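You operate a simulated robot arm through the tools that you are given. There is no shell and no other tool.

Carry out the task below with a simulated two-armed robot. There is one attempt and no reset: what you move stays moved.

## Task
Seat the green lens in the chuck, clamp, spray once, wipe it clear.
Fine: use the white pad and put it back; leave the lens clamped; drop no lens. What is to be rubbed or washed off counts as gone when no trace of it is left.

The check looks at the end state, three seconds after you hand in, the way a careful person would. Anything else that was tipped, shoved, dropped, spilled or broken makes it a failure.

## Robot
Two 7-joint arms with two-finger grippers on one trunk that stands fixed in place. Base frame: the origin is at the foot of the trunk, x ahead of it, y to its left, z up; the work surface is at about z = 0.91. Lengths are in m, angles in degrees, forces in N, time in s.
The left shoulder is at [0.07, 0.139, 1.38], the right one opposite. With the tool pointing down near the work surface each hand reaches from about 0.1 to 0.72 m from the base axis, measured 20 degrees to its own side. Payload 3.43 kg a hand.
Tool frame (each hand has its own): the origin (TCP) lies between the finger pads and is the grasp point; the fingertips stand 0.03 m ahead of it; z points along the fingers, y is the line along which they close. Largest opening 0.104 m; the body of the gripper starts 0.057 m behind the TCP.
Orientation is that of the tool frame in the base frame, as a unit quaternion [x, y, z, w]. With the fingers straight down and closing along the base's y, the tool's x points along the base's -x, its y along +y and its z along -z.

## Interface
- The arms move only by the tool send_rows. It takes "left_moves", "right_moves" or both (then of equal length, played together; a hand with none holds still); each is a list that holds one entry, the list of rows, each a list of 6 numbers: the shift along the base's x, y, z in m, then the turn, a rotation vector about the base's x, y, z in degrees. In form: [[[dx, dy, dz, wx, wy, wz], ...]]. A call has 1 to 20 rows; each row shifts and turns the commanded pose from where the row before left it. "left_fingers" and "right_fingers" are, for a hand that has rows, the finger opening in m, from 0 to 0.104, set as the call begins (left out, the last holds). Rows are played at 5 a second. More than 0.05 m and 8.6 degrees between two rows, or a gripper value outside its range, and nothing of the call is played. Where a pose cannot be reached the arm comes as near as it can. A force on the tool above 50 N (or 10 N above the force at the start of the call, whichever is more), or a blocked arm, ends the call early, and 0.2 s more pass. Each finger travels about 0.045 m/s and halts on what it meets, pressing with about 33 N; the grip force reading is that of the motor and also rises with nothing between the fingers. The clock runs only during rows and for 0.2 s after the last one: add rows that do not move to give the fingers time. It gives the time, the measured TCP pose, the force on the tool (base axes), the opening and the grip force at its end, in the units of the frame above (readings bear some noise), with the torque about the TCP (base axes, N m) and any sound that the robot's microphone picked up.
- Cameras (640 x 400 px; columns grow to the right, rows downward): "scene" is now at [0.1144, -0.042, 1.6108]; the picture's right is [-0.55, -0.83, 0.00], its down [-0.57, 0.37, -0.73] and it looks along [0.61, -0.41, -0.68] (base axes); focal length 357 px, centre (320, 200). "left" rides on the left gripper at [0.067, -0.018, -0.09] in its tool frame; the picture's right is [0.25, 0.97, 0.00], its down [-0.73, 0.19, -0.66] and it looks along [-0.64, 0.17, 0.75] (tool axes); focal length 218 px, centre (320, 200). "right" rides on the right gripper at [0.067, 0.018, -0.09] in its tool frame; the picture's right is [-0.25, 0.97, 0.00], its down [-0.73, -0.19, -0.66] and it looks along [-0.64, -0.17, 0.75] (tool axes); focal length 218 px, centre (320, 200). There is no depth. A picture from a camera that has moved, and an enlarged one, comes with that camera's place and axes in the base frame and with its lens. The place of the scene camera against the robot may be out by one fixed shift of up to 0.025 m in any direction.
- snapshot(camera): a new picture of that camera. No time passes.
- lift_body(by): slides the trunk up (or, below 0, down) by that many m; the arms and the scene camera ride with it, the base frame stays. It gives what a move gives, with no picture.
- aim_head(pan, tilt): turns the head with the scene camera to pan (to the left, within 86 degrees either way) and tilt (down, from -29 to 69), counted from straight ahead of the robot. It gives what a move gives.
- enlarge(camera, box): a new picture of the part [left, top, right, bottom] of that camera's present view, enlarged. No time passes.
- finish_job(): hands the job in; it is judged then, once.

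Nothing tells you positions but the pictures and the camera data. Unless the task says otherwise, let go and move clear before handing in.

The tools are called after ">>>" by a JSON object that holds its "api" and its "payload". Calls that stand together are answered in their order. send_rows: Moves the arms, as the interface text tells. Its arguments: {"type":"object","properties":{"left_moves":{"type":"array","items":{"type":"array","items":{"type":"array","items":{"type":"number"}}}},"left_fingers":{"type":"number"},"right_moves":{"type":"array","items":{"type":"array","items":{"type":"array","items":{"type":"number"}}}},"right_fingers":{"type":"number"}},"required":[]} The other tools are called the same way: lift_body (by) slides the trunk up or down; aim_head (pan, tilt) turns the head that bears the scene camera; snapshot (camera) takes a picture; enlarge (camera, box) takes an enlarged picture of a part of a camera's view; finish_job () hands the job in.

At the start:

```text
time: 0.0
left_ee_pos: [0.3046, -0.0404, 1.4014]
left_tcp_rot: [0.0, 1.0, 0.0, 0.0]
left_contact_force: [0.6, -0.2, 0.0]
left_torque: [-0.02, 0.05, -0.02]
left_finger_gap: 0.104
left_grip_force: 0.0
right_ee_pos: [0.3427, -0.3818, 1.3252]
right_tcp_rot: [0.0, 1.0, 0.0, 0.0]
right_contact_force: [1.0, 0.1, 0.3]
right_torque: [0.01, 0.04, 0.0]
right_finger_gap: 0.104
right_grip_force: 0.0
trunk travel left (down, up): [-0.875, 0.065]
head pan, tilt: [-33.5, 42.7]
```

scene: 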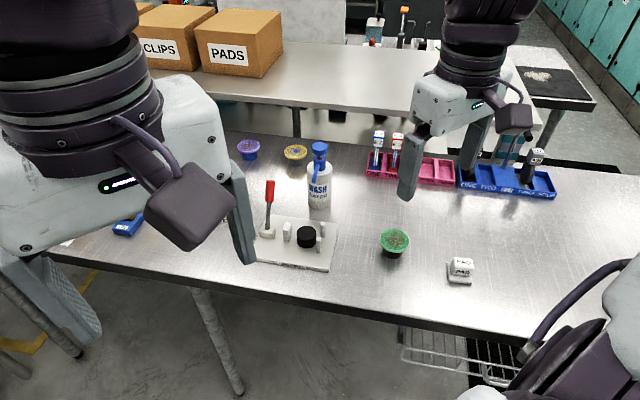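
right: 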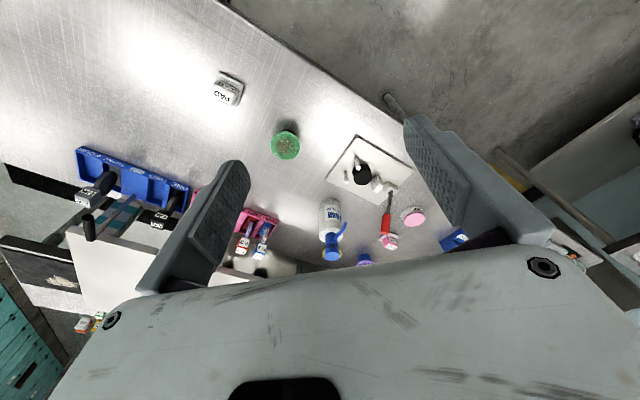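
left: 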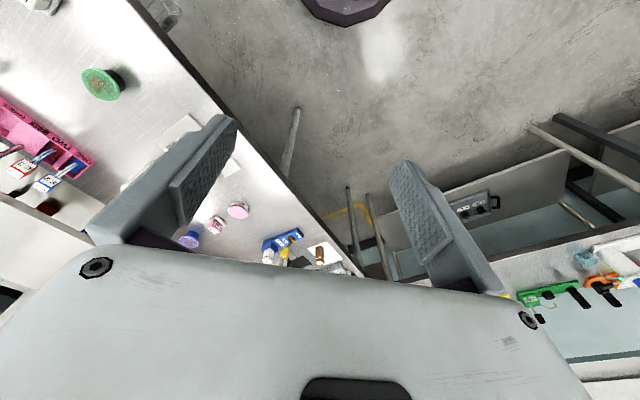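

I see a bench with a chuck fixture (white plate with black disc and a red-handled toggle clamp), a WASH spray bottle, a green lens on a stand, a white pad, and other lenses and trays. First I'll look closer before moving anything.

>>> {"api": "enlarge", "payload": {"camera": "scene", "box": [220, 130, 420, 280]}}

>>> {"api": "enlarge", "payload": {"camera": "right", "box": [200, 60, 440, 270]}}

>>> {"api": "enlarge", "payload": {"camera": "scene", "box": [360, 210, 520, 310]}}

>>> {"api": "enlarge", "payload": {"camera": "scene", "box": [360, 120, 560, 220]}}

```text
2.67 times, centred on (320, 205) of scene
camera zoom: at [0.1144, -0.042, 1.6108], right [-0.55, -0.83, 0.0], down [-0.57, 0.37, -0.73], along [0.61, -0.41, -0.68], focal length 952 px, centre (320, 187)
```

zoom: 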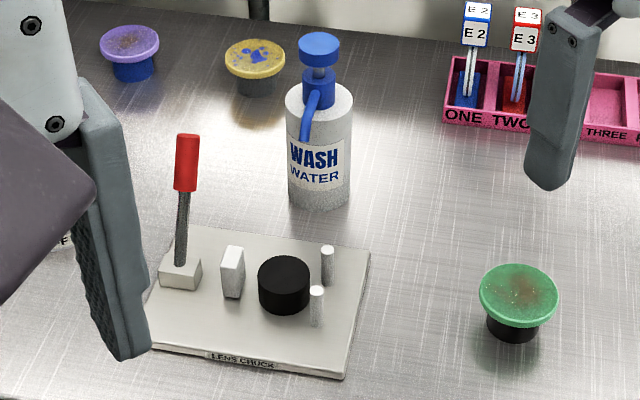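

```text
1.90 times, centred on (320, 165) of right
camera zoom: at [0.2762, -0.364, 1.4154], right [0.25, 0.97, 0.0], down [0.73, -0.19, 0.66], along [0.64, -0.17, -0.75], focal length 416 px, centre (320, 267)
```

zoom: 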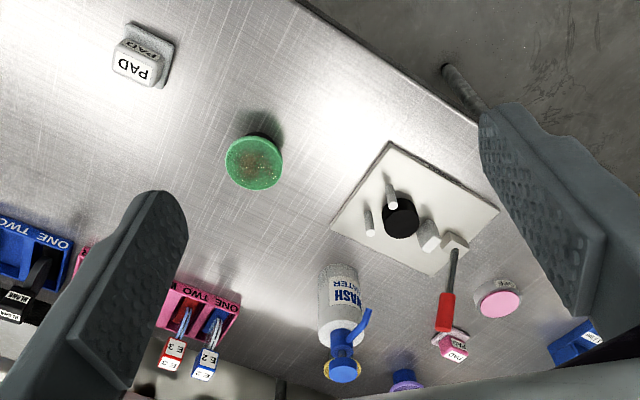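

```text
4.00 times, centred on (440, 260) of scene
camera zoom: at [0.1144, -0.042, 1.6108], right [-0.55, -0.83, 0.0], down [-0.57, 0.37, -0.73], along [0.61, -0.41, -0.68], focal length 1429 px, centre (-160, -40)
```

zoom: 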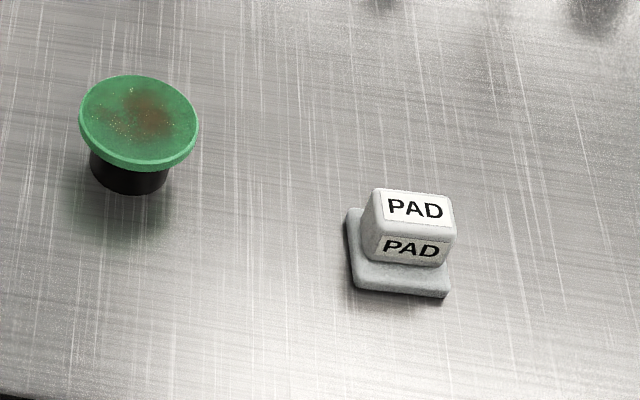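

```text
3.20 times, centred on (460, 170) of scene
camera zoom: at [0.1144, -0.042, 1.6108], right [-0.55, -0.83, 0.0], down [-0.57, 0.37, -0.73], along [0.61, -0.41, -0.68], focal length 1143 px, centre (-128, 296)
```

zoom: 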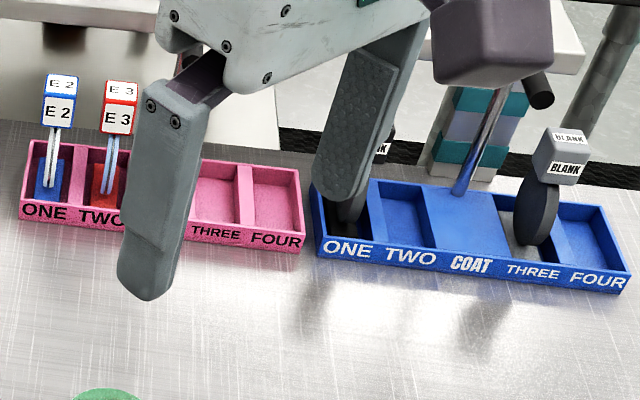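

The chuck appears near (0.62, -0.345), the green lens near (0.49, -0.505), the white pad near (0.34, -0.59), and the WASH bottle near (0.74, -0.46). I'll move the left arm out of the scene view and bring the right wrist camera closer to the chuck, staying high.

>>> {"api": "send_rows", "payload": {"left_moves": [[[0, 0.04, 0, 0, 0, 0], [0, 0.05, 0, 0, 0, 0], [0, 0.05, 0, 0, 0, 0], [0, 0.05, 0, 0, 0, 0], [0, 0.05, 0, 0, 0, 0], [0, 0.05, 0, 0, 0, 0], [0, 0.0, 0, 0, 0, 0]]], "right_moves": [[[0.015, 0, -0.02, 0, 0, 0], [0.015, 0.005, -0.03, 0, 0, 0], [0.02, 0.005, -0.03, 0, 0, 0], [0.02, 0.005, -0.03, 0, 0, 0], [0.02, 0.005, -0.03, 0, 0, 0], [0.01, 0, 0, 0, 0, 0], [0, 0, 0, 0, 0, 0]]]}}

>>> {"api": "snapshot", "payload": {"camera": "scene"}}

>>> {"api": "snapshot", "payload": {"camera": "right"}}

```text
time: 1.6
left_ee_pos: [0.276, 0.2216, 1.3737]
left_tcp_rot: [-0.001, 1.0, 0.0, 0.001]
left_contact_force: [-0.4, -0.1, -0.6]
left_torque: [-0.03, 0.01, -0.03]
left_finger_gap: 0.104
left_grip_force: 0.1
left hand out of reach, approached as far as the arm can: row 5, 6
right_ee_pos: [0.4423, -0.3654, 1.1856]
right_tcp_rot: [0.0, 1.0, 0.0, 0.0]
right_contact_force: [0.4, -0.3, 0.6]
right_torque: [0.01, -0.02, -0.01]
right_finger_gap: 0.1038
right_grip_force: 0.0
trunk travel left (down, up): [-0.875, 0.065]
head pan, tilt: [-33.5, 42.7]
```

```text
taken
camera scene: at [0.1138, -0.0428, 1.6109], right [-0.55, -0.83, 0.0], down [-0.57, 0.38, -0.73], along [0.61, -0.41, -0.68], focal length 357 px, centre (320, 200)
```

scene: 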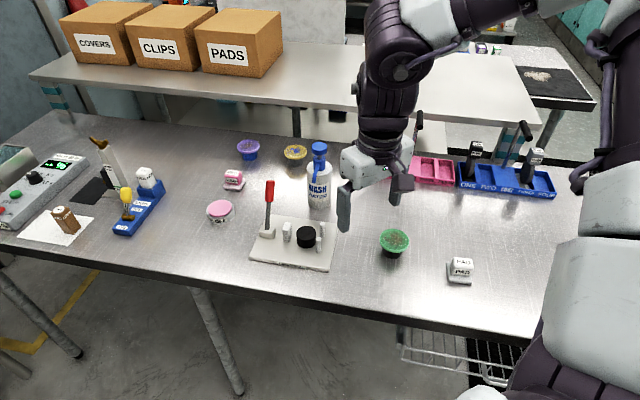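

```text
taken
camera right: at [0.3743, -0.3469, 1.2758], right [0.25, 0.97, 0.0], down [0.73, -0.19, 0.66], along [0.64, -0.17, -0.75], focal length 218 px, centre (320, 200)
```

right: 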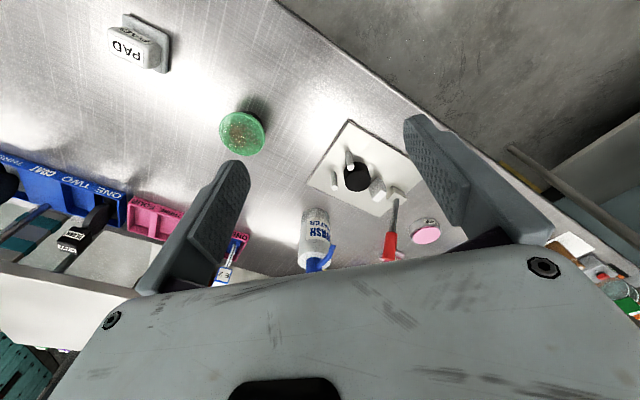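

>>> {"api": "enlarge", "payload": {"camera": "right", "box": [280, 110, 440, 210]}}

>>> {"api": "enlarge", "payload": {"camera": "scene", "box": [240, 170, 350, 280]}}

>>> {"api": "enlarge", "payload": {"camera": "right", "box": [200, 190, 360, 290]}}

>>> {"api": "enlarge", "payload": {"camera": "scene", "box": [200, 130, 360, 230]}}

>>> {"api": "enlarge", "payload": {"camera": "scene", "box": [0, 130, 250, 260]}}

```text
4.00 times, centred on (360, 160) of right
camera zoom: at [0.3743, -0.3469, 1.2758], right [0.25, 0.97, 0.0], down [0.73, -0.19, 0.66], along [0.64, -0.17, -0.75], focal length 873 px, centre (160, 360)
```

zoom: 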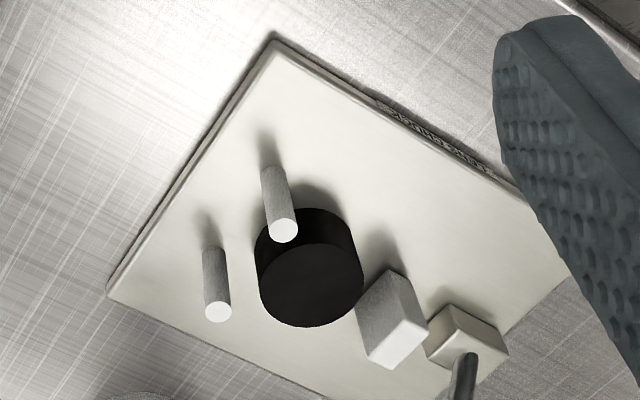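

```text
3.64 times, centred on (295, 225) of scene
camera zoom: at [0.1138, -0.0428, 1.6109], right [-0.55, -0.83, 0.0], down [-0.57, 0.38, -0.73], along [0.61, -0.41, -0.68], focal length 1299 px, centre (411, 109)
```

zoom: 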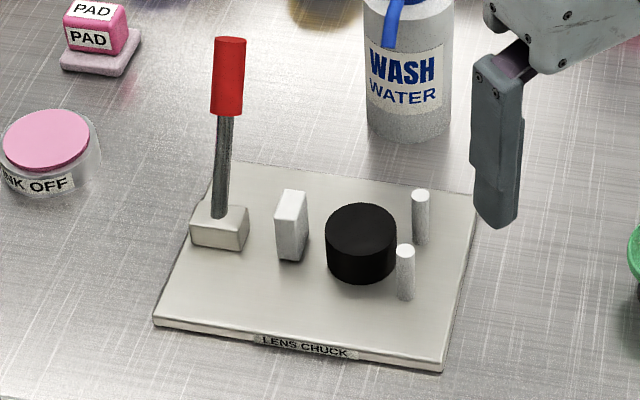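

```text
4.00 times, centred on (280, 240) of right
camera zoom: at [0.3743, -0.3469, 1.2758], right [0.25, 0.97, 0.0], down [0.73, -0.19, 0.66], along [0.64, -0.17, -0.75], focal length 873 px, centre (480, 40)
```

zoom: 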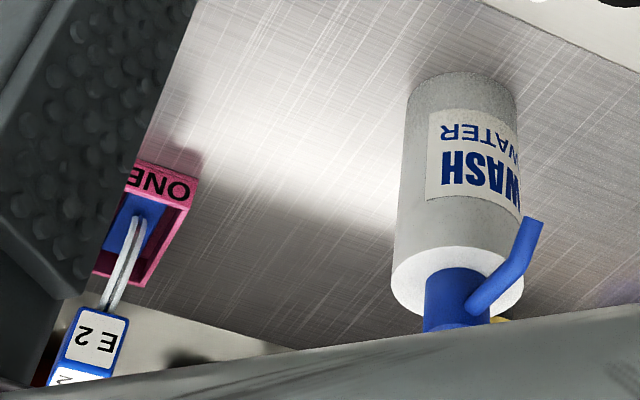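

```text
4.00 times, centred on (280, 180) of scene
camera zoom: at [0.1138, -0.0428, 1.6109], right [-0.55, -0.83, 0.0], down [-0.57, 0.38, -0.73], along [0.61, -0.41, -0.68], focal length 1429 px, centre (480, 280)
```

zoom: 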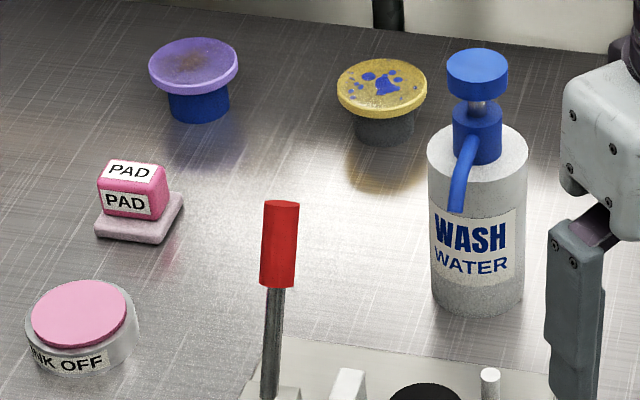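

```text
2.56 times, centred on (125, 195) of scene
camera zoom: at [0.1138, -0.0428, 1.6109], right [-0.55, -0.83, 0.0], down [-0.57, 0.38, -0.73], along [0.61, -0.41, -0.68], focal length 914 px, centre (819, 213)
```

zoom: 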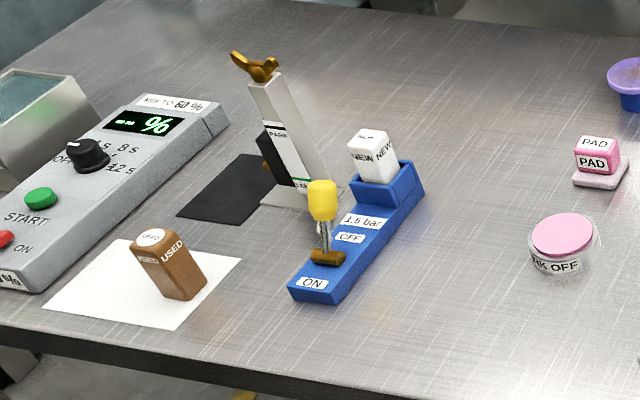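

The chuck has two stop pins, a black rest post, a movable jaw block and a red lever on an axis at about 45 degrees. I'll take a higher, closer right-wrist view of the lever and bottle.

>>> {"api": "send_rows", "payload": {"right_moves": [[[0.03, 0.008, 0.03, 0, 0, 0], [0.03, 0.008, 0.03, 0, 0, 0], [0.03, 0.008, 0.025, 0, 0, 0], [0.03, 0.008, 0.02, 0, 0, 0], [0.02, 0.0, 0.0, 0, 0, 0], [0, 0, 0, 0, 0, 0]]]}}

>>> {"api": "snapshot", "payload": {"camera": "right"}}

>>> {"api": "enlarge", "payload": {"camera": "right", "box": [240, 60, 440, 260]}}

```text
time: 3.0
left_ee_pos: [0.2766, 0.222, 1.3742]
left_tcp_rot: [-0.002, 1.0, 0.001, 0.001]
left_contact_force: [-0.5, -0.7, 0.0]
left_torque: [-0.03, -0.03, -0.02]
left_finger_gap: 0.1041
left_grip_force: 0.2
right_ee_pos: [0.5628, -0.3337, 1.2808]
right_tcp_rot: [-0.001, 1.0, 0.001, 0.003]
right_contact_force: [0.0, -0.7, -0.8]
right_torque: [0.0, 0.01, 0.03]
right_finger_gap: 0.1041
right_grip_force: 0.0
right hand out of reach, approached as far as the arm can: row 4, 5
trunk travel left (down, up): [-0.875, 0.065]
head pan, tilt: [-33.5, 42.7]
```

```text
taken
camera right: at [0.4947, -0.3163, 1.3707], right [0.25, 0.97, 0.0], down [0.73, -0.19, 0.66], along [0.64, -0.16, -0.75], focal length 218 px, centre (320, 200)
```

right: 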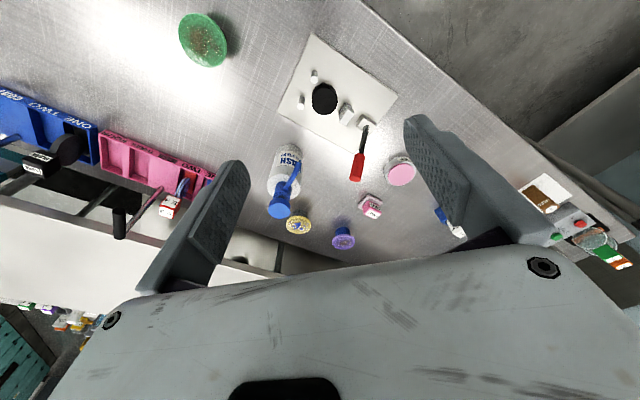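

```text
2.00 times, centred on (340, 160) of right
camera zoom: at [0.4947, -0.3163, 1.3707], right [0.25, 0.97, 0.0], down [0.73, -0.19, 0.66], along [0.64, -0.16, -0.75], focal length 436 px, centre (280, 280)
```

zoom: 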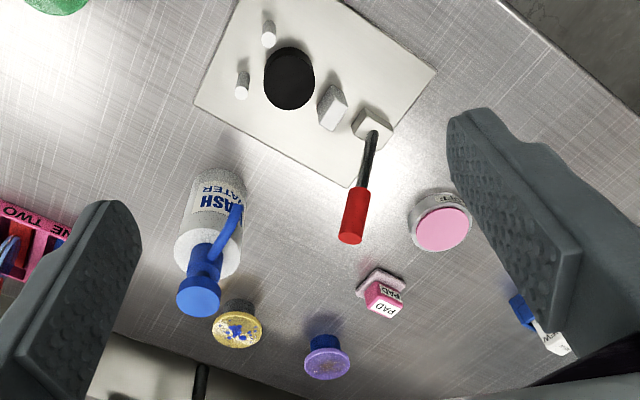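

The lever leans about 30 degrees across the clamp axis, toward the bottle side, and the bottle's nozzle already points at the chuck post. I'll bring the right hand over the lens for an accurate look, while the left hand comes round to view the chuck from the left.

>>> {"api": "send_rows", "payload": {"left_moves": [[[0.022, -0.035, -0.0217, 0, 0, -6.25], [0.022, -0.035, -0.0217, 0, 0, -6.25], [0.022, -0.035, -0.0217, 0, 0, -6.25], [0.022, -0.035, -0.0217, 0, 0, -6.25], [0.022, -0.035, -0.0217, 0, 0, -6.25], [0.022, -0.035, -0.0217, 0, 0, -6.25], [0.022, -0.035, -0.0217, 0, 0, -6.25], [0.022, -0.035, -0.0217, 0, 0, -6.25], [0.022, -0.035, -0.0217, 0, 0, -6.25], [0.022, -0.035, -0.0217, 0, 0, -6.25], [0.022, -0.035, -0.0217, 0, 0, -6.25], [0.022, -0.035, -0.0217, 0, 0, -6.25], [0, 0, 0, 0, 0, 0]]], "right_moves": [[[-0.0078, -0.0145, -0.0159, 0, 0, 0], [-0.0078, -0.0145, -0.0159, 0, 0, 0], [-0.0078, -0.0145, -0.0159, 0, 0, 0], [-0.0078, -0.0145, -0.0159, 0, 0, 0], [-0.0078, -0.0145, -0.0159, 0, 0, 0], [-0.0078, -0.0145, -0.0159, 0, 0, 0], [-0.0078, -0.0145, -0.0159, 0, 0, 0], [-0.0078, -0.0145, -0.0159, 0, 0, 0], [-0.0078, -0.0145, -0.0159, 0, 0, 0], [-0.0078, -0.0145, -0.0159, 0, 0, 0], [-0.0078, -0.0145, -0.0159, 0, 0, 0], [-0.0078, -0.0145, -0.0159, 0, 0, 0], [0, 0, 0, 0, 0, 0]]]}}

>>> {"api": "snapshot", "payload": {"camera": "left"}}

>>> {"api": "snapshot", "payload": {"camera": "right"}}

>>> {"api": "snapshot", "payload": {"camera": "scene"}}

```text
time: 5.0
left_ee_pos: [0.2077, -0.0786, 1.1697]
left_tcp_rot: [0.466, 0.885, 0.018, -0.002]
left_contact_force: [29.9, 1.9, 15.3]
left_torque: [0.6, 4.29, -1.44]
left_finger_gap: 0.1041
left_grip_force: 0.1
left hand out of reach, approached as far as the arm can: row 2, 3, 4, 5, 6, 7, 8, 9, 10
right_ee_pos: [0.4907, -0.4689, 1.1382]
right_tcp_rot: [-0.002, 1.0, 0.002, 0.002]
right_contact_force: [-0.8, 0.3, 0.5]
right_torque: [0.08, -0.03, -0.06]
right_finger_gap: 0.1041
right_grip_force: 0.1
trunk travel left (down, up): [-0.875, 0.065]
head pan, tilt: [-33.5, 42.7]
stopped in row 10 (left hand): the force on the tool passed its limit at 104 N (the readings are from after the stop); the commanded pose is now the measured one
```

```text
taken
camera left: at [0.1532, -0.0375, 1.2594], right [0.65, 0.76, 0.04], down [0.56, -0.52, 0.65], along [0.51, -0.4, -0.76], focal length 218 px, centre (320, 200)
```

left: 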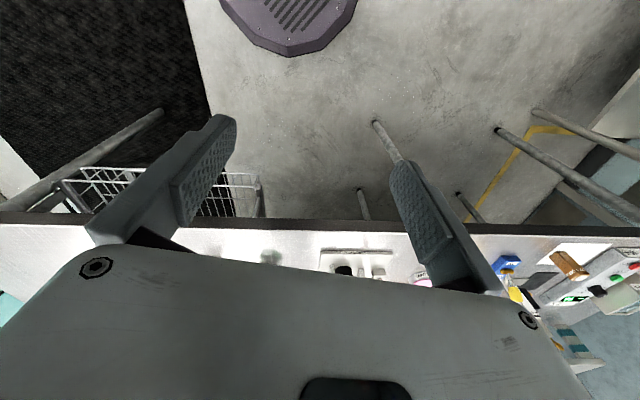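

```text
taken
camera right: at [0.4233, -0.4513, 1.2275], right [0.25, 0.97, 0.01], down [0.73, -0.19, 0.66], along [0.64, -0.16, -0.75], focal length 218 px, centre (320, 200)
```

right: 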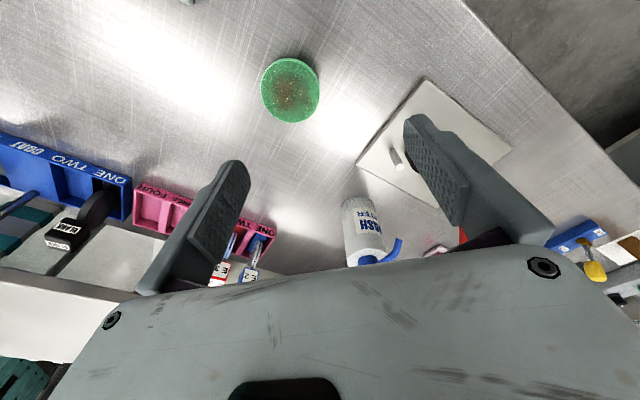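

```text
taken
camera scene: at [0.1095, -0.0476, 1.611], right [-0.55, -0.83, 0.0], down [-0.56, 0.38, -0.73], along [0.61, -0.4, -0.68], focal length 357 px, centre (320, 200)
```

scene: 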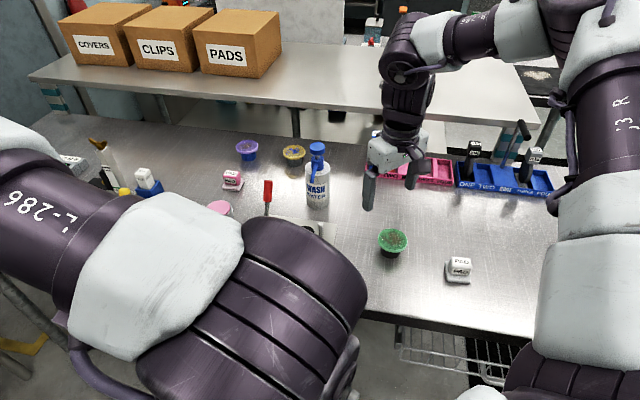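

The left hand's path ran too close to the trunk and it pressed on something there, so I'll back it out forward and up to a safe parking place. The right hand stays still over the lens.

>>> {"api": "send_rows", "payload": {"left_moves": [[[0.03, 0.0, 0.0, 0, 0, 0], [0.03, 0.01, 0.01, 0, 0, 0], [0.03, 0.02, 0.02, 0, 0, 4], [0.0, 0.0, 0.0, 0, 0, 0]]]}}

>>> {"api": "snapshot", "payload": {"camera": "left"}}

>>> {"api": "snapshot", "payload": {"camera": "scene"}}

```text
time: 6.0
left_ee_pos: [0.2401, -0.0343, 1.199]
left_tcp_rot: [0.433, 0.901, 0.015, -0.004]
left_contact_force: [0.5, -0.7, 0.2]
left_torque: [0.02, 0.0, 0.03]
left_finger_gap: 0.1039
left_grip_force: 0.0
left hand out of reach, approached as far as the arm can: row 1, 2, 3
right_ee_pos: [0.4947, -0.4644, 1.1383]
right_tcp_rot: [-0.002, 1.0, 0.001, 0.001]
right_contact_force: [0.2, 0.6, 0.0]
right_torque: [-0.02, 0.0, 0.0]
right_finger_gap: 0.104
right_grip_force: 0.1
trunk travel left (down, up): [-0.875, 0.065]
head pan, tilt: [-33.5, 42.7]
```

```text
taken
camera left: at [0.1842, 0.0034, 1.2885], right [0.6, 0.8, 0.03], down [0.6, -0.47, 0.65], along [0.53, -0.37, -0.76], focal length 218 px, centre (320, 200)
```

left: 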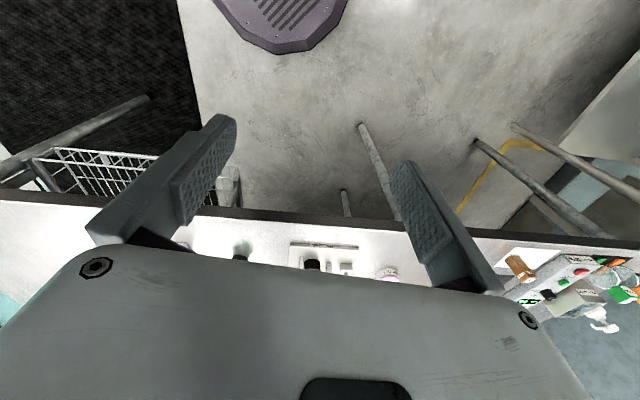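

```text
taken
camera scene: at [0.1143, -0.0419, 1.6108], right [-0.55, -0.83, 0.0], down [-0.57, 0.37, -0.73], along [0.61, -0.41, -0.68], focal length 357 px, centre (320, 200)
```

scene: 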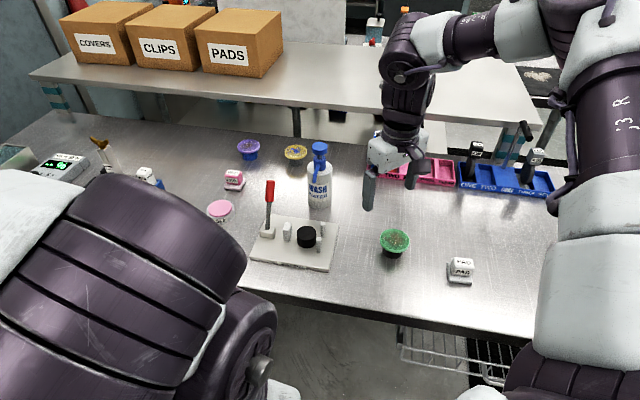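

The left hand is free again with no contact. I'll move it forward-left and straighten it.

>>> {"api": "send_rows", "payload": {"left_moves": [[[0.03, 0.03, 0.01, 0, 0, 5], [0.03, 0.03, 0.01, 0, 0, 5], [0.03, 0.03, 0.01, 0, 0, 5], [0.03, 0.03, 0.01, 0, 0, 5], [0.02, 0.03, 0.01, 0, 0, 5], [0.0, 0.03, 0.01, 0, 0, 5], [0.0, 0.03, 0.0, 0, 0, 5], [0.0, 0.0, 0.0, 0, 0, 5], [0.0, 0.0, 0.0, 0, 0, 5], [0.0, 0.0, 0.0, 0, 0, 5], [0.0, 0.0, 0.0, 0, 0, 0]]]}}

>>> {"api": "snapshot", "payload": {"camera": "scene"}}

```text
time: 8.4
left_ee_pos: [0.3226, 0.147, 1.2565]
left_tcp_rot: [0.013, 1.0, 0.012, -0.011]
left_contact_force: [1.1, -0.3, 0.9]
left_torque: [0.02, 0.03, 0.0]
left_finger_gap: 0.1041
left_grip_force: 0.1
left hand out of reach, approached as far as the arm can: row 1, 2, 3, 4, 5, 6, 7
right_ee_pos: [0.4942, -0.4647, 1.1386]
right_tcp_rot: [-0.002, 1.0, 0.0, 0.0]
right_contact_force: [-0.5, 0.9, 0.0]
right_torque: [0.0, -0.01, 0.01]
right_finger_gap: 0.1041
right_grip_force: 0.1
trunk travel left (down, up): [-0.875, 0.065]
head pan, tilt: [-33.5, 42.7]
```

```text
taken
camera scene: at [0.1151, -0.0416, 1.6108], right [-0.55, -0.83, 0.0], down [-0.57, 0.37, -0.73], along [0.61, -0.41, -0.68], focal length 357 px, centre (320, 200)
```

scene: 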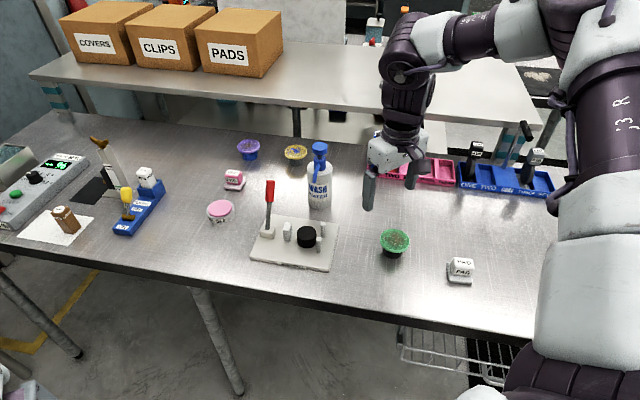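

The scene view is now clear. I'll zoom in on the chuck, the lens and the pad.

>>> {"api": "enlarge", "payload": {"camera": "scene", "box": [246, 170, 346, 275]}}

>>> {"api": "enlarge", "payload": {"camera": "scene", "box": [370, 220, 420, 265]}}

>>> {"api": "enlarge", "payload": {"camera": "right", "box": [240, 40, 340, 140]}}

>>> {"api": "enlarge", "payload": {"camera": "scene", "box": [435, 245, 485, 295]}}

>>> {"api": "snapshot", "payload": {"camera": "right"}}

```text
3.81 times, centred on (296, 222) of scene
camera zoom: at [0.1151, -0.0416, 1.6108], right [-0.55, -0.83, 0.0], down [-0.57, 0.37, -0.73], along [0.61, -0.41, -0.68], focal length 1361 px, centre (411, 114)
```

zoom: 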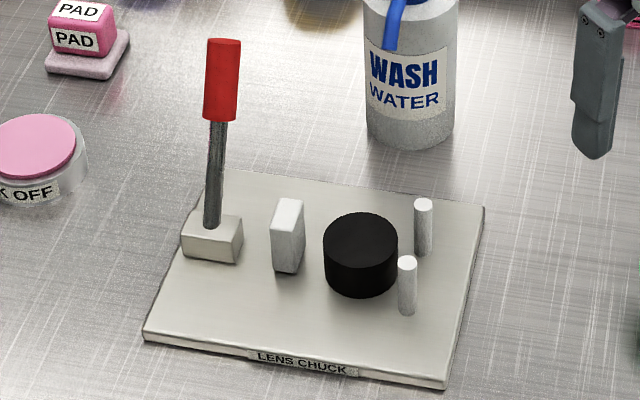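

```text
8.89 times, centred on (395, 242) of scene
camera zoom: at [0.1151, -0.0416, 1.6108], right [-0.55, -0.83, 0.0], down [-0.57, 0.37, -0.73], along [0.61, -0.41, -0.68], focal length 3175 px, centre (-347, -178)
```

zoom: 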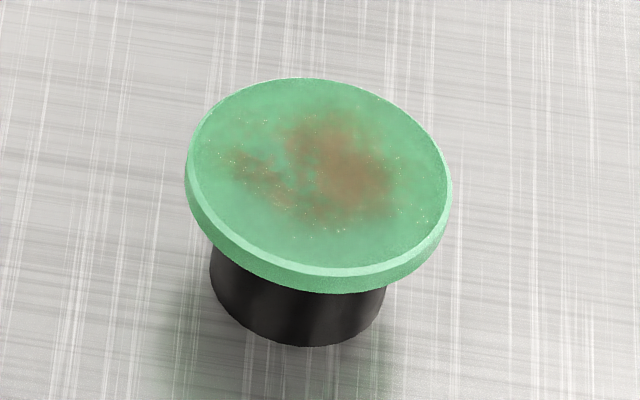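

```text
4.00 times, centred on (290, 90) of right
camera zoom: at [0.4278, -0.4465, 1.2277], right [0.25, 0.97, 0.0], down [0.73, -0.19, 0.66], along [0.64, -0.16, -0.75], focal length 873 px, centre (440, 640)
```

zoom: 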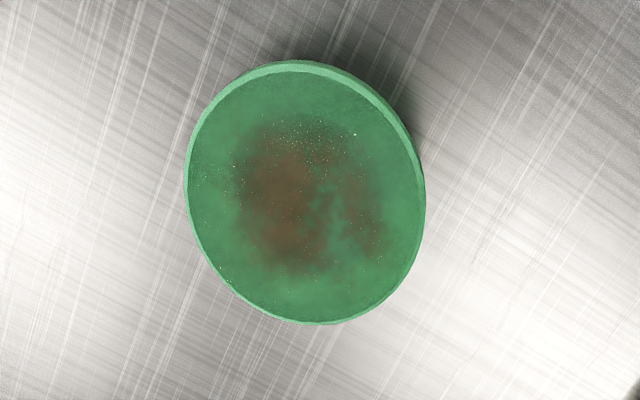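

```text
8.00 times, centred on (460, 270) of scene
camera zoom: at [0.1151, -0.0416, 1.6108], right [-0.55, -0.83, 0.0], down [-0.57, 0.37, -0.73], along [0.61, -0.41, -0.68], focal length 2858 px, centre (-800, -360)
```

zoom: 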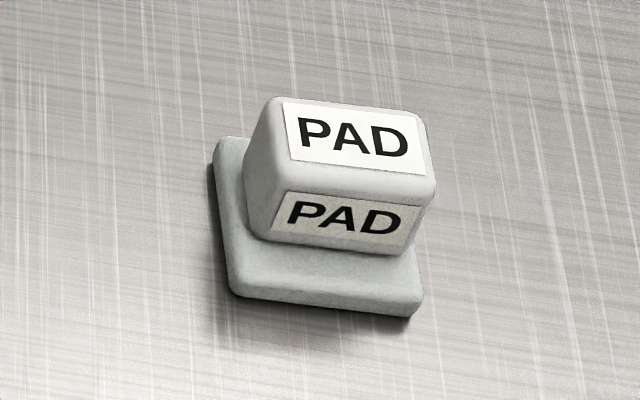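

```text
taken
camera right: at [0.4278, -0.4465, 1.2277], right [0.25, 0.97, 0.0], down [0.73, -0.19, 0.66], along [0.64, -0.16, -0.75], focal length 218 px, centre (320, 200)
```

right: 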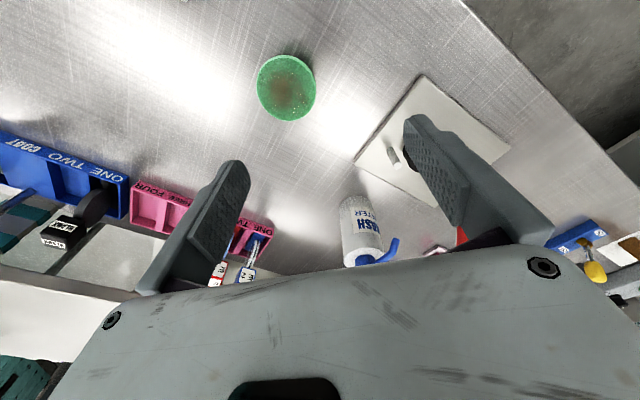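

The lens is a 72 mm disc lying on a black stand, its top at about z = 0.955. The chuck's pins and jaw stand higher than the rest post. I'll hover the right hand over the chuck, turned 45 degrees, to measure the pins, post and jaw precisely.

>>> {"api": "send_rows", "payload": {"right_moves": [[[0.0154, 0.0156, 0.0, 0, 0, 5.625], [0.0154, 0.0156, 0.0, 0, 0, 5.625], [0.0154, 0.0156, 0.0, 0, 0, 5.625], [0.0154, 0.0156, 0.0, 0, 0, 5.625], [0.0154, 0.0156, 0.0, 0, 0, 5.625], [0.0154, 0.0156, 0.0, 0, 0, 5.625], [0.0154, 0.0156, 0.0, 0, 0, 5.625], [0.0154, 0.0156, 0.0, 0, 0, 5.625], [0, 0, 0, 0, 0, 0], [0, 0, 0, 0, 0, 0]]]}}

>>> {"api": "snapshot", "payload": {"camera": "right"}}

>>> {"api": "enlarge", "payload": {"camera": "right", "box": [240, 50, 400, 150]}}

>>> {"api": "snapshot", "payload": {"camera": "scene"}}

```text
time: 10.6
left_ee_pos: [0.3239, 0.1455, 1.2569]
left_tcp_rot: [0.015, 1.0, 0.011, -0.011]
left_contact_force: [-0.2, 0.3, -0.6]
left_torque: [0.0, 0.03, 0.0]
left_finger_gap: 0.1042
left_grip_force: 0.1
right_ee_pos: [0.5878, -0.347, 1.1471]
right_tcp_rot: [-0.384, 0.923, 0.001, 0.001]
right_contact_force: [-0.6, -1.0, 0.1]
right_torque: [0.01, 0.0, 0.02]
right_finger_gap: 0.104
right_grip_force: 0.0
right hand out of reach, approached as far as the arm can: row 7, 8
trunk travel left (down, up): [-0.875, 0.065]
head pan, tilt: [-33.5, 42.7]
```

```text
taken
camera right: at [0.5274, -0.3819, 1.2357], right [-0.51, 0.86, 0.0], down [0.65, 0.38, 0.66], along [0.57, 0.34, -0.75], focal length 218 px, centre (320, 200)
```

right: 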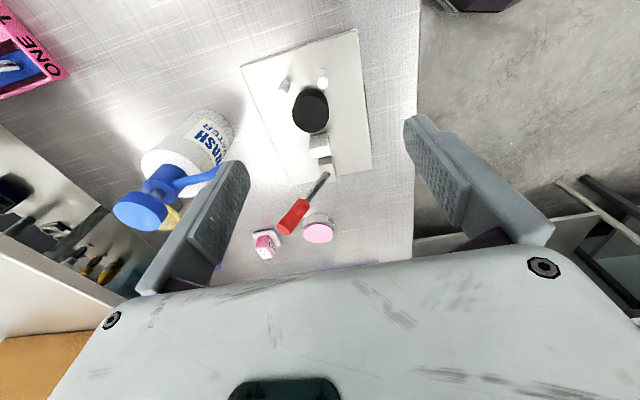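

```text
4.00 times, centred on (320, 100) of right
camera zoom: at [0.5274, -0.3819, 1.2357], right [-0.51, 0.86, 0.0], down [0.65, 0.38, 0.66], along [0.57, 0.34, -0.75], focal length 873 px, centre (320, 600)
```

zoom: 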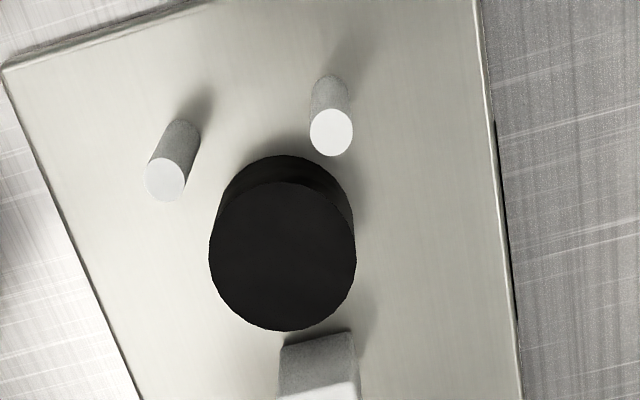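

```text
taken
camera scene: at [0.1148, -0.0425, 1.6108], right [-0.55, -0.83, 0.0], down [-0.57, 0.38, -0.73], along [0.61, -0.41, -0.68], focal length 357 px, centre (320, 200)
```

scene: 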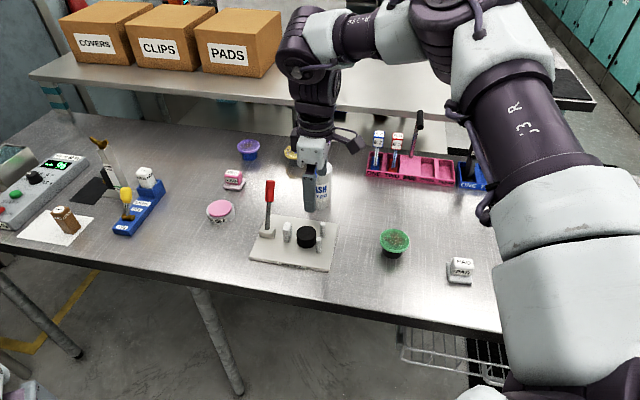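

The pins measure (0.5795, -0.348) and (0.614, -0.382), the post is near (0.622, -0.340), and the clamp axis is at 45 degrees. Next I'll zoom in on the jaw, lever and bottle from this viewpoint.

>>> {"api": "enlarge", "payload": {"camera": "right", "box": [270, 100, 370, 200]}}

>>> {"api": "enlarge", "payload": {"camera": "right", "box": [250, 150, 350, 250]}}

>>> {"api": "enlarge", "payload": {"camera": "right", "box": [100, 100, 260, 240]}}

```text
4.00 times, centred on (320, 150) of right
camera zoom: at [0.5274, -0.3819, 1.2357], right [-0.51, 0.86, 0.0], down [0.65, 0.38, 0.66], along [0.57, 0.34, -0.75], focal length 873 px, centre (320, 400)
```

zoom: 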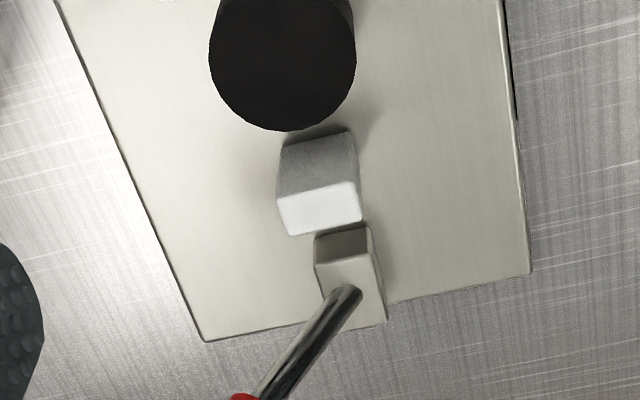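

```text
4.00 times, centred on (300, 200) of right
camera zoom: at [0.5274, -0.3819, 1.2357], right [-0.51, 0.86, 0.0], down [0.65, 0.38, 0.66], along [0.57, 0.34, -0.75], focal length 873 px, centre (400, 200)
```

zoom: 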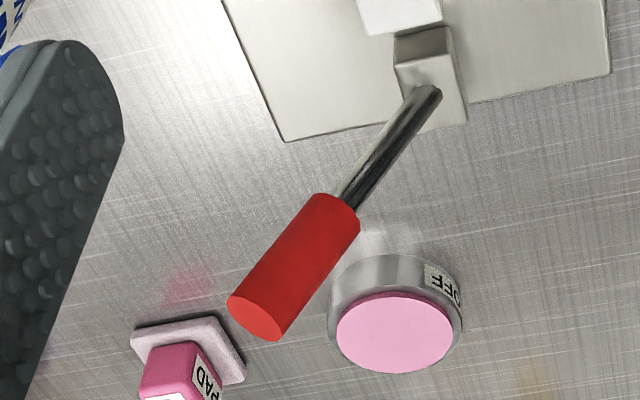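

```text
2.86 times, centred on (180, 170) of right
camera zoom: at [0.5274, -0.3819, 1.2357], right [-0.51, 0.86, 0.0], down [0.65, 0.38, 0.66], along [0.57, 0.34, -0.75], focal length 624 px, centre (720, 286)
```

zoom: 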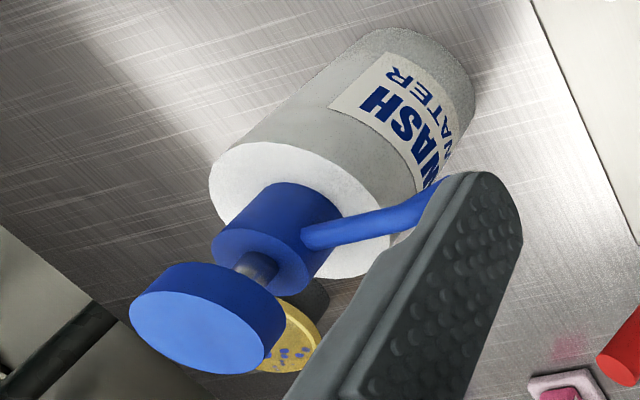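

The jaw face is about 5 mm clear of a centred lens, so the lens should go down about 2 mm toward the jaw from the post centre. The pump top is near (0.735, -0.4545, 1.09). Now I'll move the right hand back over the green lens at the same 45-degree yaw.

>>> {"api": "send_rows", "payload": {"right_moves": [[[-0.02, -0.03, 0.0, 0, 0, 0], [-0.02, -0.03, 0.0, 0, 0, 0], [-0.02, -0.03, 0.0, 0, 0, 0], [-0.02, -0.03, -0.02, 0, 0, 0], [-0.02, -0.03, -0.03, 0, 0, 0], [-0.01, -0.01, -0.03, 0, 0, 0], [0, 0, 0, 0, 0, 0]]]}}

>>> {"api": "enlarge", "payload": {"camera": "right", "box": [240, 50, 400, 200]}}

>>> {"api": "snapshot", "payload": {"camera": "right"}}

```text
time: 12.2
left_ee_pos: [0.3226, 0.1468, 1.2553]
left_tcp_rot: [0.014, 1.0, 0.012, -0.011]
left_contact_force: [-0.5, 0.2, 0.0]
left_torque: [-0.01, 0.0, -0.02]
left_finger_gap: 0.1041
left_grip_force: 0.1
right_ee_pos: [0.4748, -0.5074, 1.066]
right_tcp_rot: [-0.384, 0.923, 0.0, 0.0]
right_contact_force: [-0.1, -0.3, 0.2]
right_torque: [0.02, 0.04, -0.02]
right_finger_gap: 0.1041
right_grip_force: 0.1
trunk travel left (down, up): [-0.875, 0.065]
head pan, tilt: [-33.5, 42.7]
```

```text
2.67 times, centred on (320, 125) of right
camera zoom: at [0.4158, -0.5434, 1.1553], right [-0.51, 0.86, 0.0], down [0.65, 0.38, 0.66], along [0.57, 0.33, -0.75], focal length 582 px, centre (320, 400)
```

zoom: 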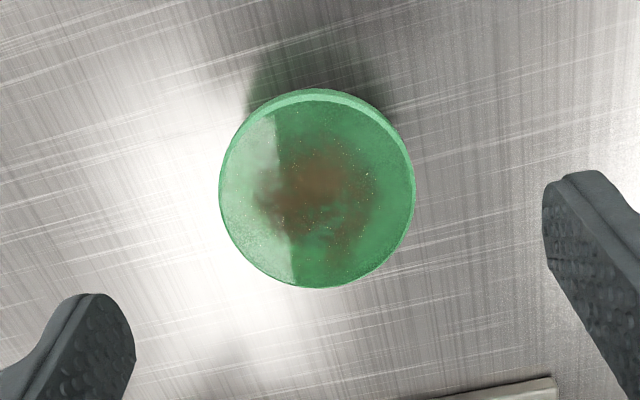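

```text
taken
camera right: at [0.4158, -0.5434, 1.1553], right [-0.51, 0.86, 0.0], down [0.65, 0.38, 0.66], along [0.57, 0.33, -0.75], focal length 218 px, centre (320, 200)
```

right: 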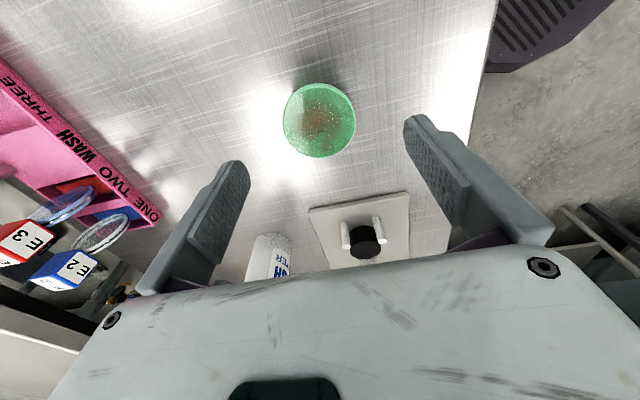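

The lens centre is at about (0.4855, -0.503) with its top near z = 0.955. I'll centre over it and lower the open fingers around the rim.

>>> {"api": "send_rows", "payload": {"right_moves": [[[0.0107, 0.0044, 0.0, 0, 0, 0], [0, 0, -0.03, 0, 0, 0], [0, 0, -0.03, 0, 0, 0], [0, 0, -0.025, 0, 0, 0], [0, 0, -0.015, 0, 0, 0], [0, 0, 0, 0, 0, 0]]], "right_fingers": 0.104}}

>>> {"api": "snapshot", "payload": {"camera": "right"}}

>>> {"api": "enlarge", "payload": {"camera": "scene", "box": [360, 200, 430, 270]}}

```text
time: 13.6
left_ee_pos: [0.3223, 0.1459, 1.2559]
left_tcp_rot: [0.014, 1.0, 0.011, -0.011]
left_contact_force: [-0.6, 0.0, 0.3]
left_torque: [-0.01, 0.01, 0.01]
left_finger_gap: 0.1038
left_grip_force: 0.1
right_ee_pos: [0.4789, -0.5003, 1.011]
right_tcp_rot: [-0.384, 0.924, 0.001, 0.0]
right_contact_force: [0.3, -0.3, -0.3]
right_torque: [0.01, 0.02, 0.0]
right_finger_gap: 0.104
right_grip_force: 0.0
right hand out of reach, approached as far as the arm can: row 3, 4, 5
trunk travel left (down, up): [-0.875, 0.065]
head pan, tilt: [-33.5, 42.7]
```

```text
taken
camera right: at [0.4205, -0.5358, 1.0998], right [-0.51, 0.86, 0.0], down [0.65, 0.38, 0.66], along [0.57, 0.33, -0.75], focal length 218 px, centre (320, 200)
```

right: 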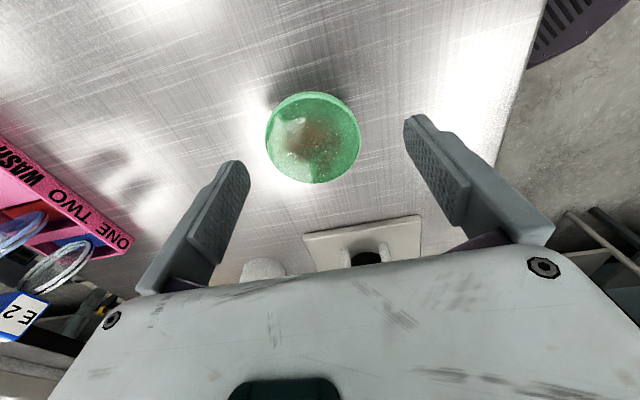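

```text
5.71 times, centred on (395, 235) of scene
camera zoom: at [0.1151, -0.0416, 1.6108], right [-0.55, -0.83, 0.0], down [-0.57, 0.37, -0.73], along [0.61, -0.41, -0.68], focal length 2041 px, centre (-109, 0)
```

zoom: 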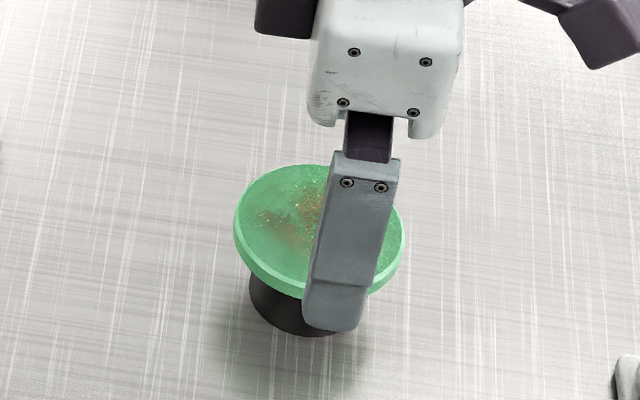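

The arm can't get lower here because the shoulder is too high, so the trunk has to come down. I'll first raise the right hand clear of the lens, then slide the trunk down 0.15 m.

>>> {"api": "send_rows", "payload": {"right_moves": [[[0, 0, 0.045, 0, 0, 0], [0, 0, 0.045, 0, 0, 0], [0, 0, 0.045, 0, 0, 0], [0, 0, 0.045, 0, 0, 0], [0, 0, 0.045, 0, 0, 0], [0, 0, 0.0, 0, 0, 0]]]}}

>>> {"api": "lift_body", "payload": {"by": -0.08}}

>>> {"api": "snapshot", "payload": {"camera": "scene"}}

>>> {"api": "snapshot", "payload": {"camera": "left"}}

```text
time: 15.0
left_ee_pos: [0.3223, 0.146, 1.2556]
left_tcp_rot: [0.014, 1.0, 0.011, -0.011]
left_contact_force: [0.1, -0.9, 0.0]
left_torque: [0.02, 0.05, 0.01]
left_finger_gap: 0.1037
left_grip_force: 0.0
right_ee_pos: [0.4776, -0.5023, 1.2357]
right_tcp_rot: [-0.384, 0.923, 0.001, 0.0]
right_contact_force: [-0.6, 0.8, -0.8]
right_torque: [0.02, 0.0, -0.03]
right_finger_gap: 0.1044
right_grip_force: 0.0
trunk travel left (down, up): [-0.875, 0.065]
head pan, tilt: [-33.5, 42.7]
```

```text
time: 16.2
left_ee_pos: [0.323, 0.147, 1.1749]
left_tcp_rot: [0.014, 1.0, 0.012, -0.011]
left_contact_force: [0.3, 0.4, 0.7]
left_torque: [0.06, 0.0, -0.03]
left_finger_gap: 0.104
left_grip_force: 0.0
right_ee_pos: [0.4774, -0.4993, 1.1552]
right_tcp_rot: [-0.383, 0.924, 0.002, 0.001]
right_contact_force: [0.8, -0.6, 0.4]
right_torque: [0.01, 0.02, -0.02]
right_finger_gap: 0.1041
right_grip_force: 0.1
trunk travel left (down, up): [-0.795, 0.145]
head pan, tilt: [-33.5, 42.7]
```

```text
taken
camera scene: at [0.1143, -0.0418, 1.5309], right [-0.55, -0.83, 0.0], down [-0.57, 0.37, -0.73], along [0.61, -0.41, -0.68], focal length 357 px, centre (320, 200)
```

scene: 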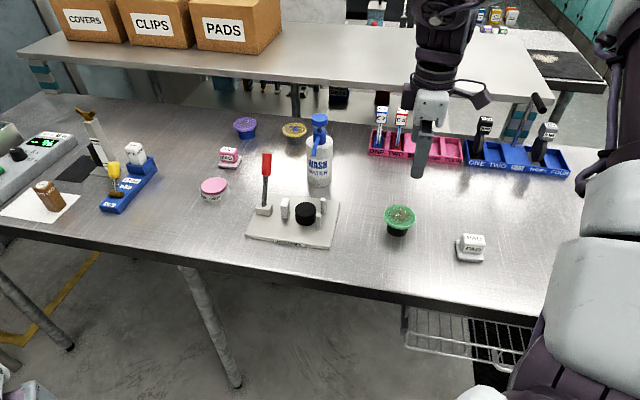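

```text
taken
camera left: at [0.2561, 0.1275, 1.2655], right [-0.23, 0.97, 0.03], down [0.75, 0.15, 0.65], along [0.62, 0.17, -0.76], focal length 218 px, centre (320, 200)
```

left: 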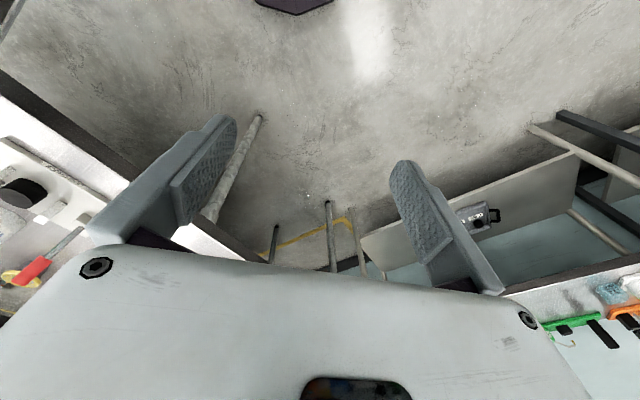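

All clear so far. I'll lower the trunk another 0.08 m.

>>> {"api": "lift_body", "payload": {"by": -0.08}}

>>> {"api": "snapshot", "payload": {"camera": "scene"}}

>>> {"api": "enlarge", "payload": {"camera": "right", "box": [240, 50, 400, 200]}}

```text
time: 17.4
left_ee_pos: [0.3225, 0.1461, 1.0963]
left_tcp_rot: [0.013, 1.0, 0.011, -0.01]
left_contact_force: [-0.1, -0.3, -0.5]
left_torque: [-0.04, 0.03, 0.0]
left_finger_gap: 0.104
left_grip_force: 0.1
right_ee_pos: [0.4781, -0.5004, 1.0769]
right_tcp_rot: [-0.383, 0.924, 0.0, 0.0]
right_contact_force: [-0.1, -0.1, 0.3]
right_torque: [0.0, -0.02, 0.0]
right_finger_gap: 0.104
right_grip_force: 0.1
trunk travel left (down, up): [-0.715, 0.225]
head pan, tilt: [-33.5, 42.7]
```

```text
taken
camera scene: at [0.1144, -0.0419, 1.4509], right [-0.55, -0.83, 0.0], down [-0.57, 0.37, -0.73], along [0.61, -0.41, -0.68], focal length 357 px, centre (320, 200)
```

scene: 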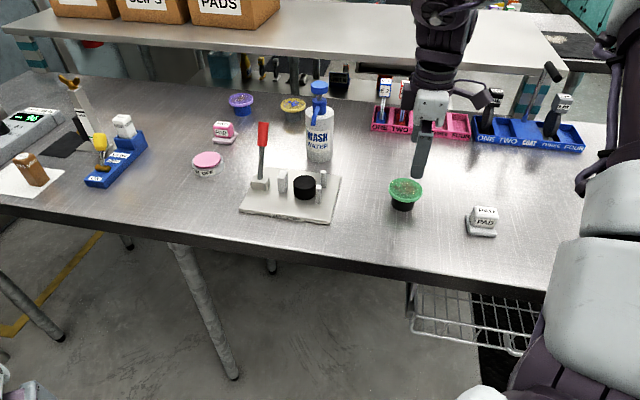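

```text
2.67 times, centred on (320, 125) of right
camera zoom: at [0.4181, -0.5362, 1.1649], right [-0.51, 0.86, 0.0], down [0.65, 0.38, 0.66], along [0.57, 0.33, -0.75], focal length 582 px, centre (320, 400)
```

zoom: 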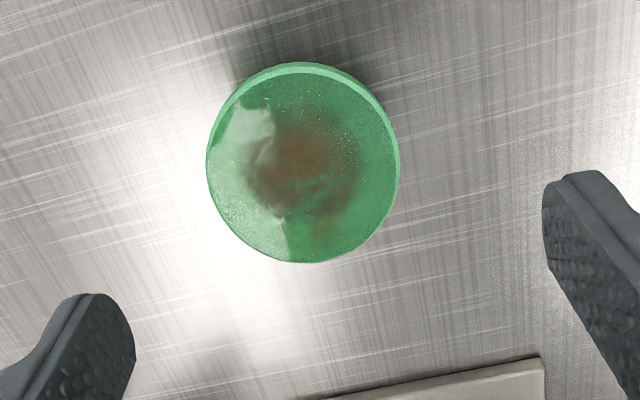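

The trunk is now low enough for the lens. Before gripping anything I'll test with an empty hand whether the chuck position can be reached at this trunk height.

>>> {"api": "send_rows", "payload": {"right_moves": [[[0.02, 0.022, 0.005, 0, 0, 0], [0.02, 0.022, 0.0, 0, 0, 0], [0.02, 0.022, 0.0, 0, 0, 0], [0.02, 0.024, 0.0, 0, 0, 0], [0.02, 0.024, 0.0, 0, 0, 0], [0.02, 0.024, 0.0, 0, 0, 0], [0.0255, 0.024, 0.0, 0, 0, 0], [0, 0, 0, 0, 0, 0], [0, 0, 0, 0, 0, 0]]], "right_fingers": 0.09}}

>>> {"api": "snapshot", "payload": {"camera": "right"}}

>>> {"api": "snapshot", "payload": {"camera": "scene"}}

```text
time: 19.4
left_ee_pos: [0.3231, 0.1459, 1.0959]
left_tcp_rot: [0.014, 1.0, 0.012, -0.011]
left_contact_force: [0.4, 0.5, -0.7]
left_torque: [0.01, 0.03, -0.03]
left_finger_gap: 0.104
left_grip_force: 0.1
right_ee_pos: [0.5886, -0.3438, 1.0678]
right_tcp_rot: [-0.383, 0.924, 0.001, 0.003]
right_contact_force: [0.6, -0.7, 0.3]
right_torque: [0.0, -0.01, 0.0]
right_finger_gap: 0.0902
right_grip_force: 0.1
right hand out of reach, approached as far as the arm can: row 6, 7
trunk travel left (down, up): [-0.715, 0.225]
head pan, tilt: [-33.5, 42.7]
```

```text
taken
camera right: at [0.5277, -0.3792, 1.1566], right [-0.51, 0.86, 0.0], down [0.65, 0.38, 0.66], along [0.57, 0.34, -0.75], focal length 218 px, centre (320, 200)
```

right: 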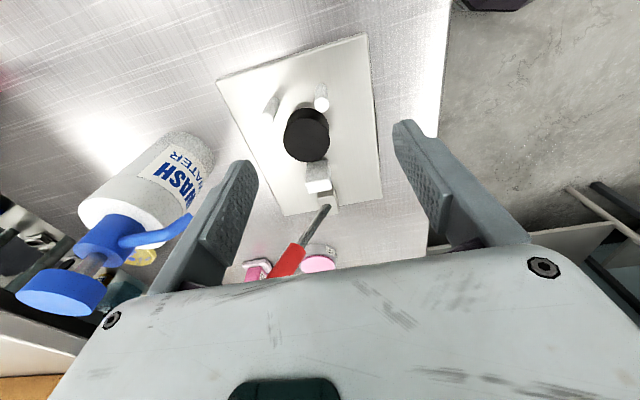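

```text
taken
camera scene: at [0.1145, -0.042, 1.4508], right [-0.55, -0.83, 0.0], down [-0.57, 0.37, -0.73], along [0.61, -0.41, -0.68], focal length 357 px, centre (320, 200)
```

scene: 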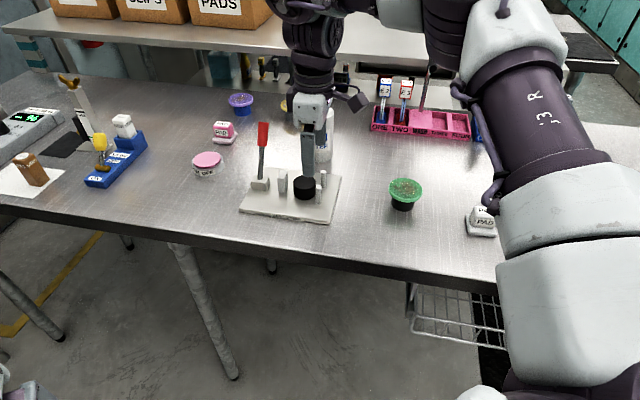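

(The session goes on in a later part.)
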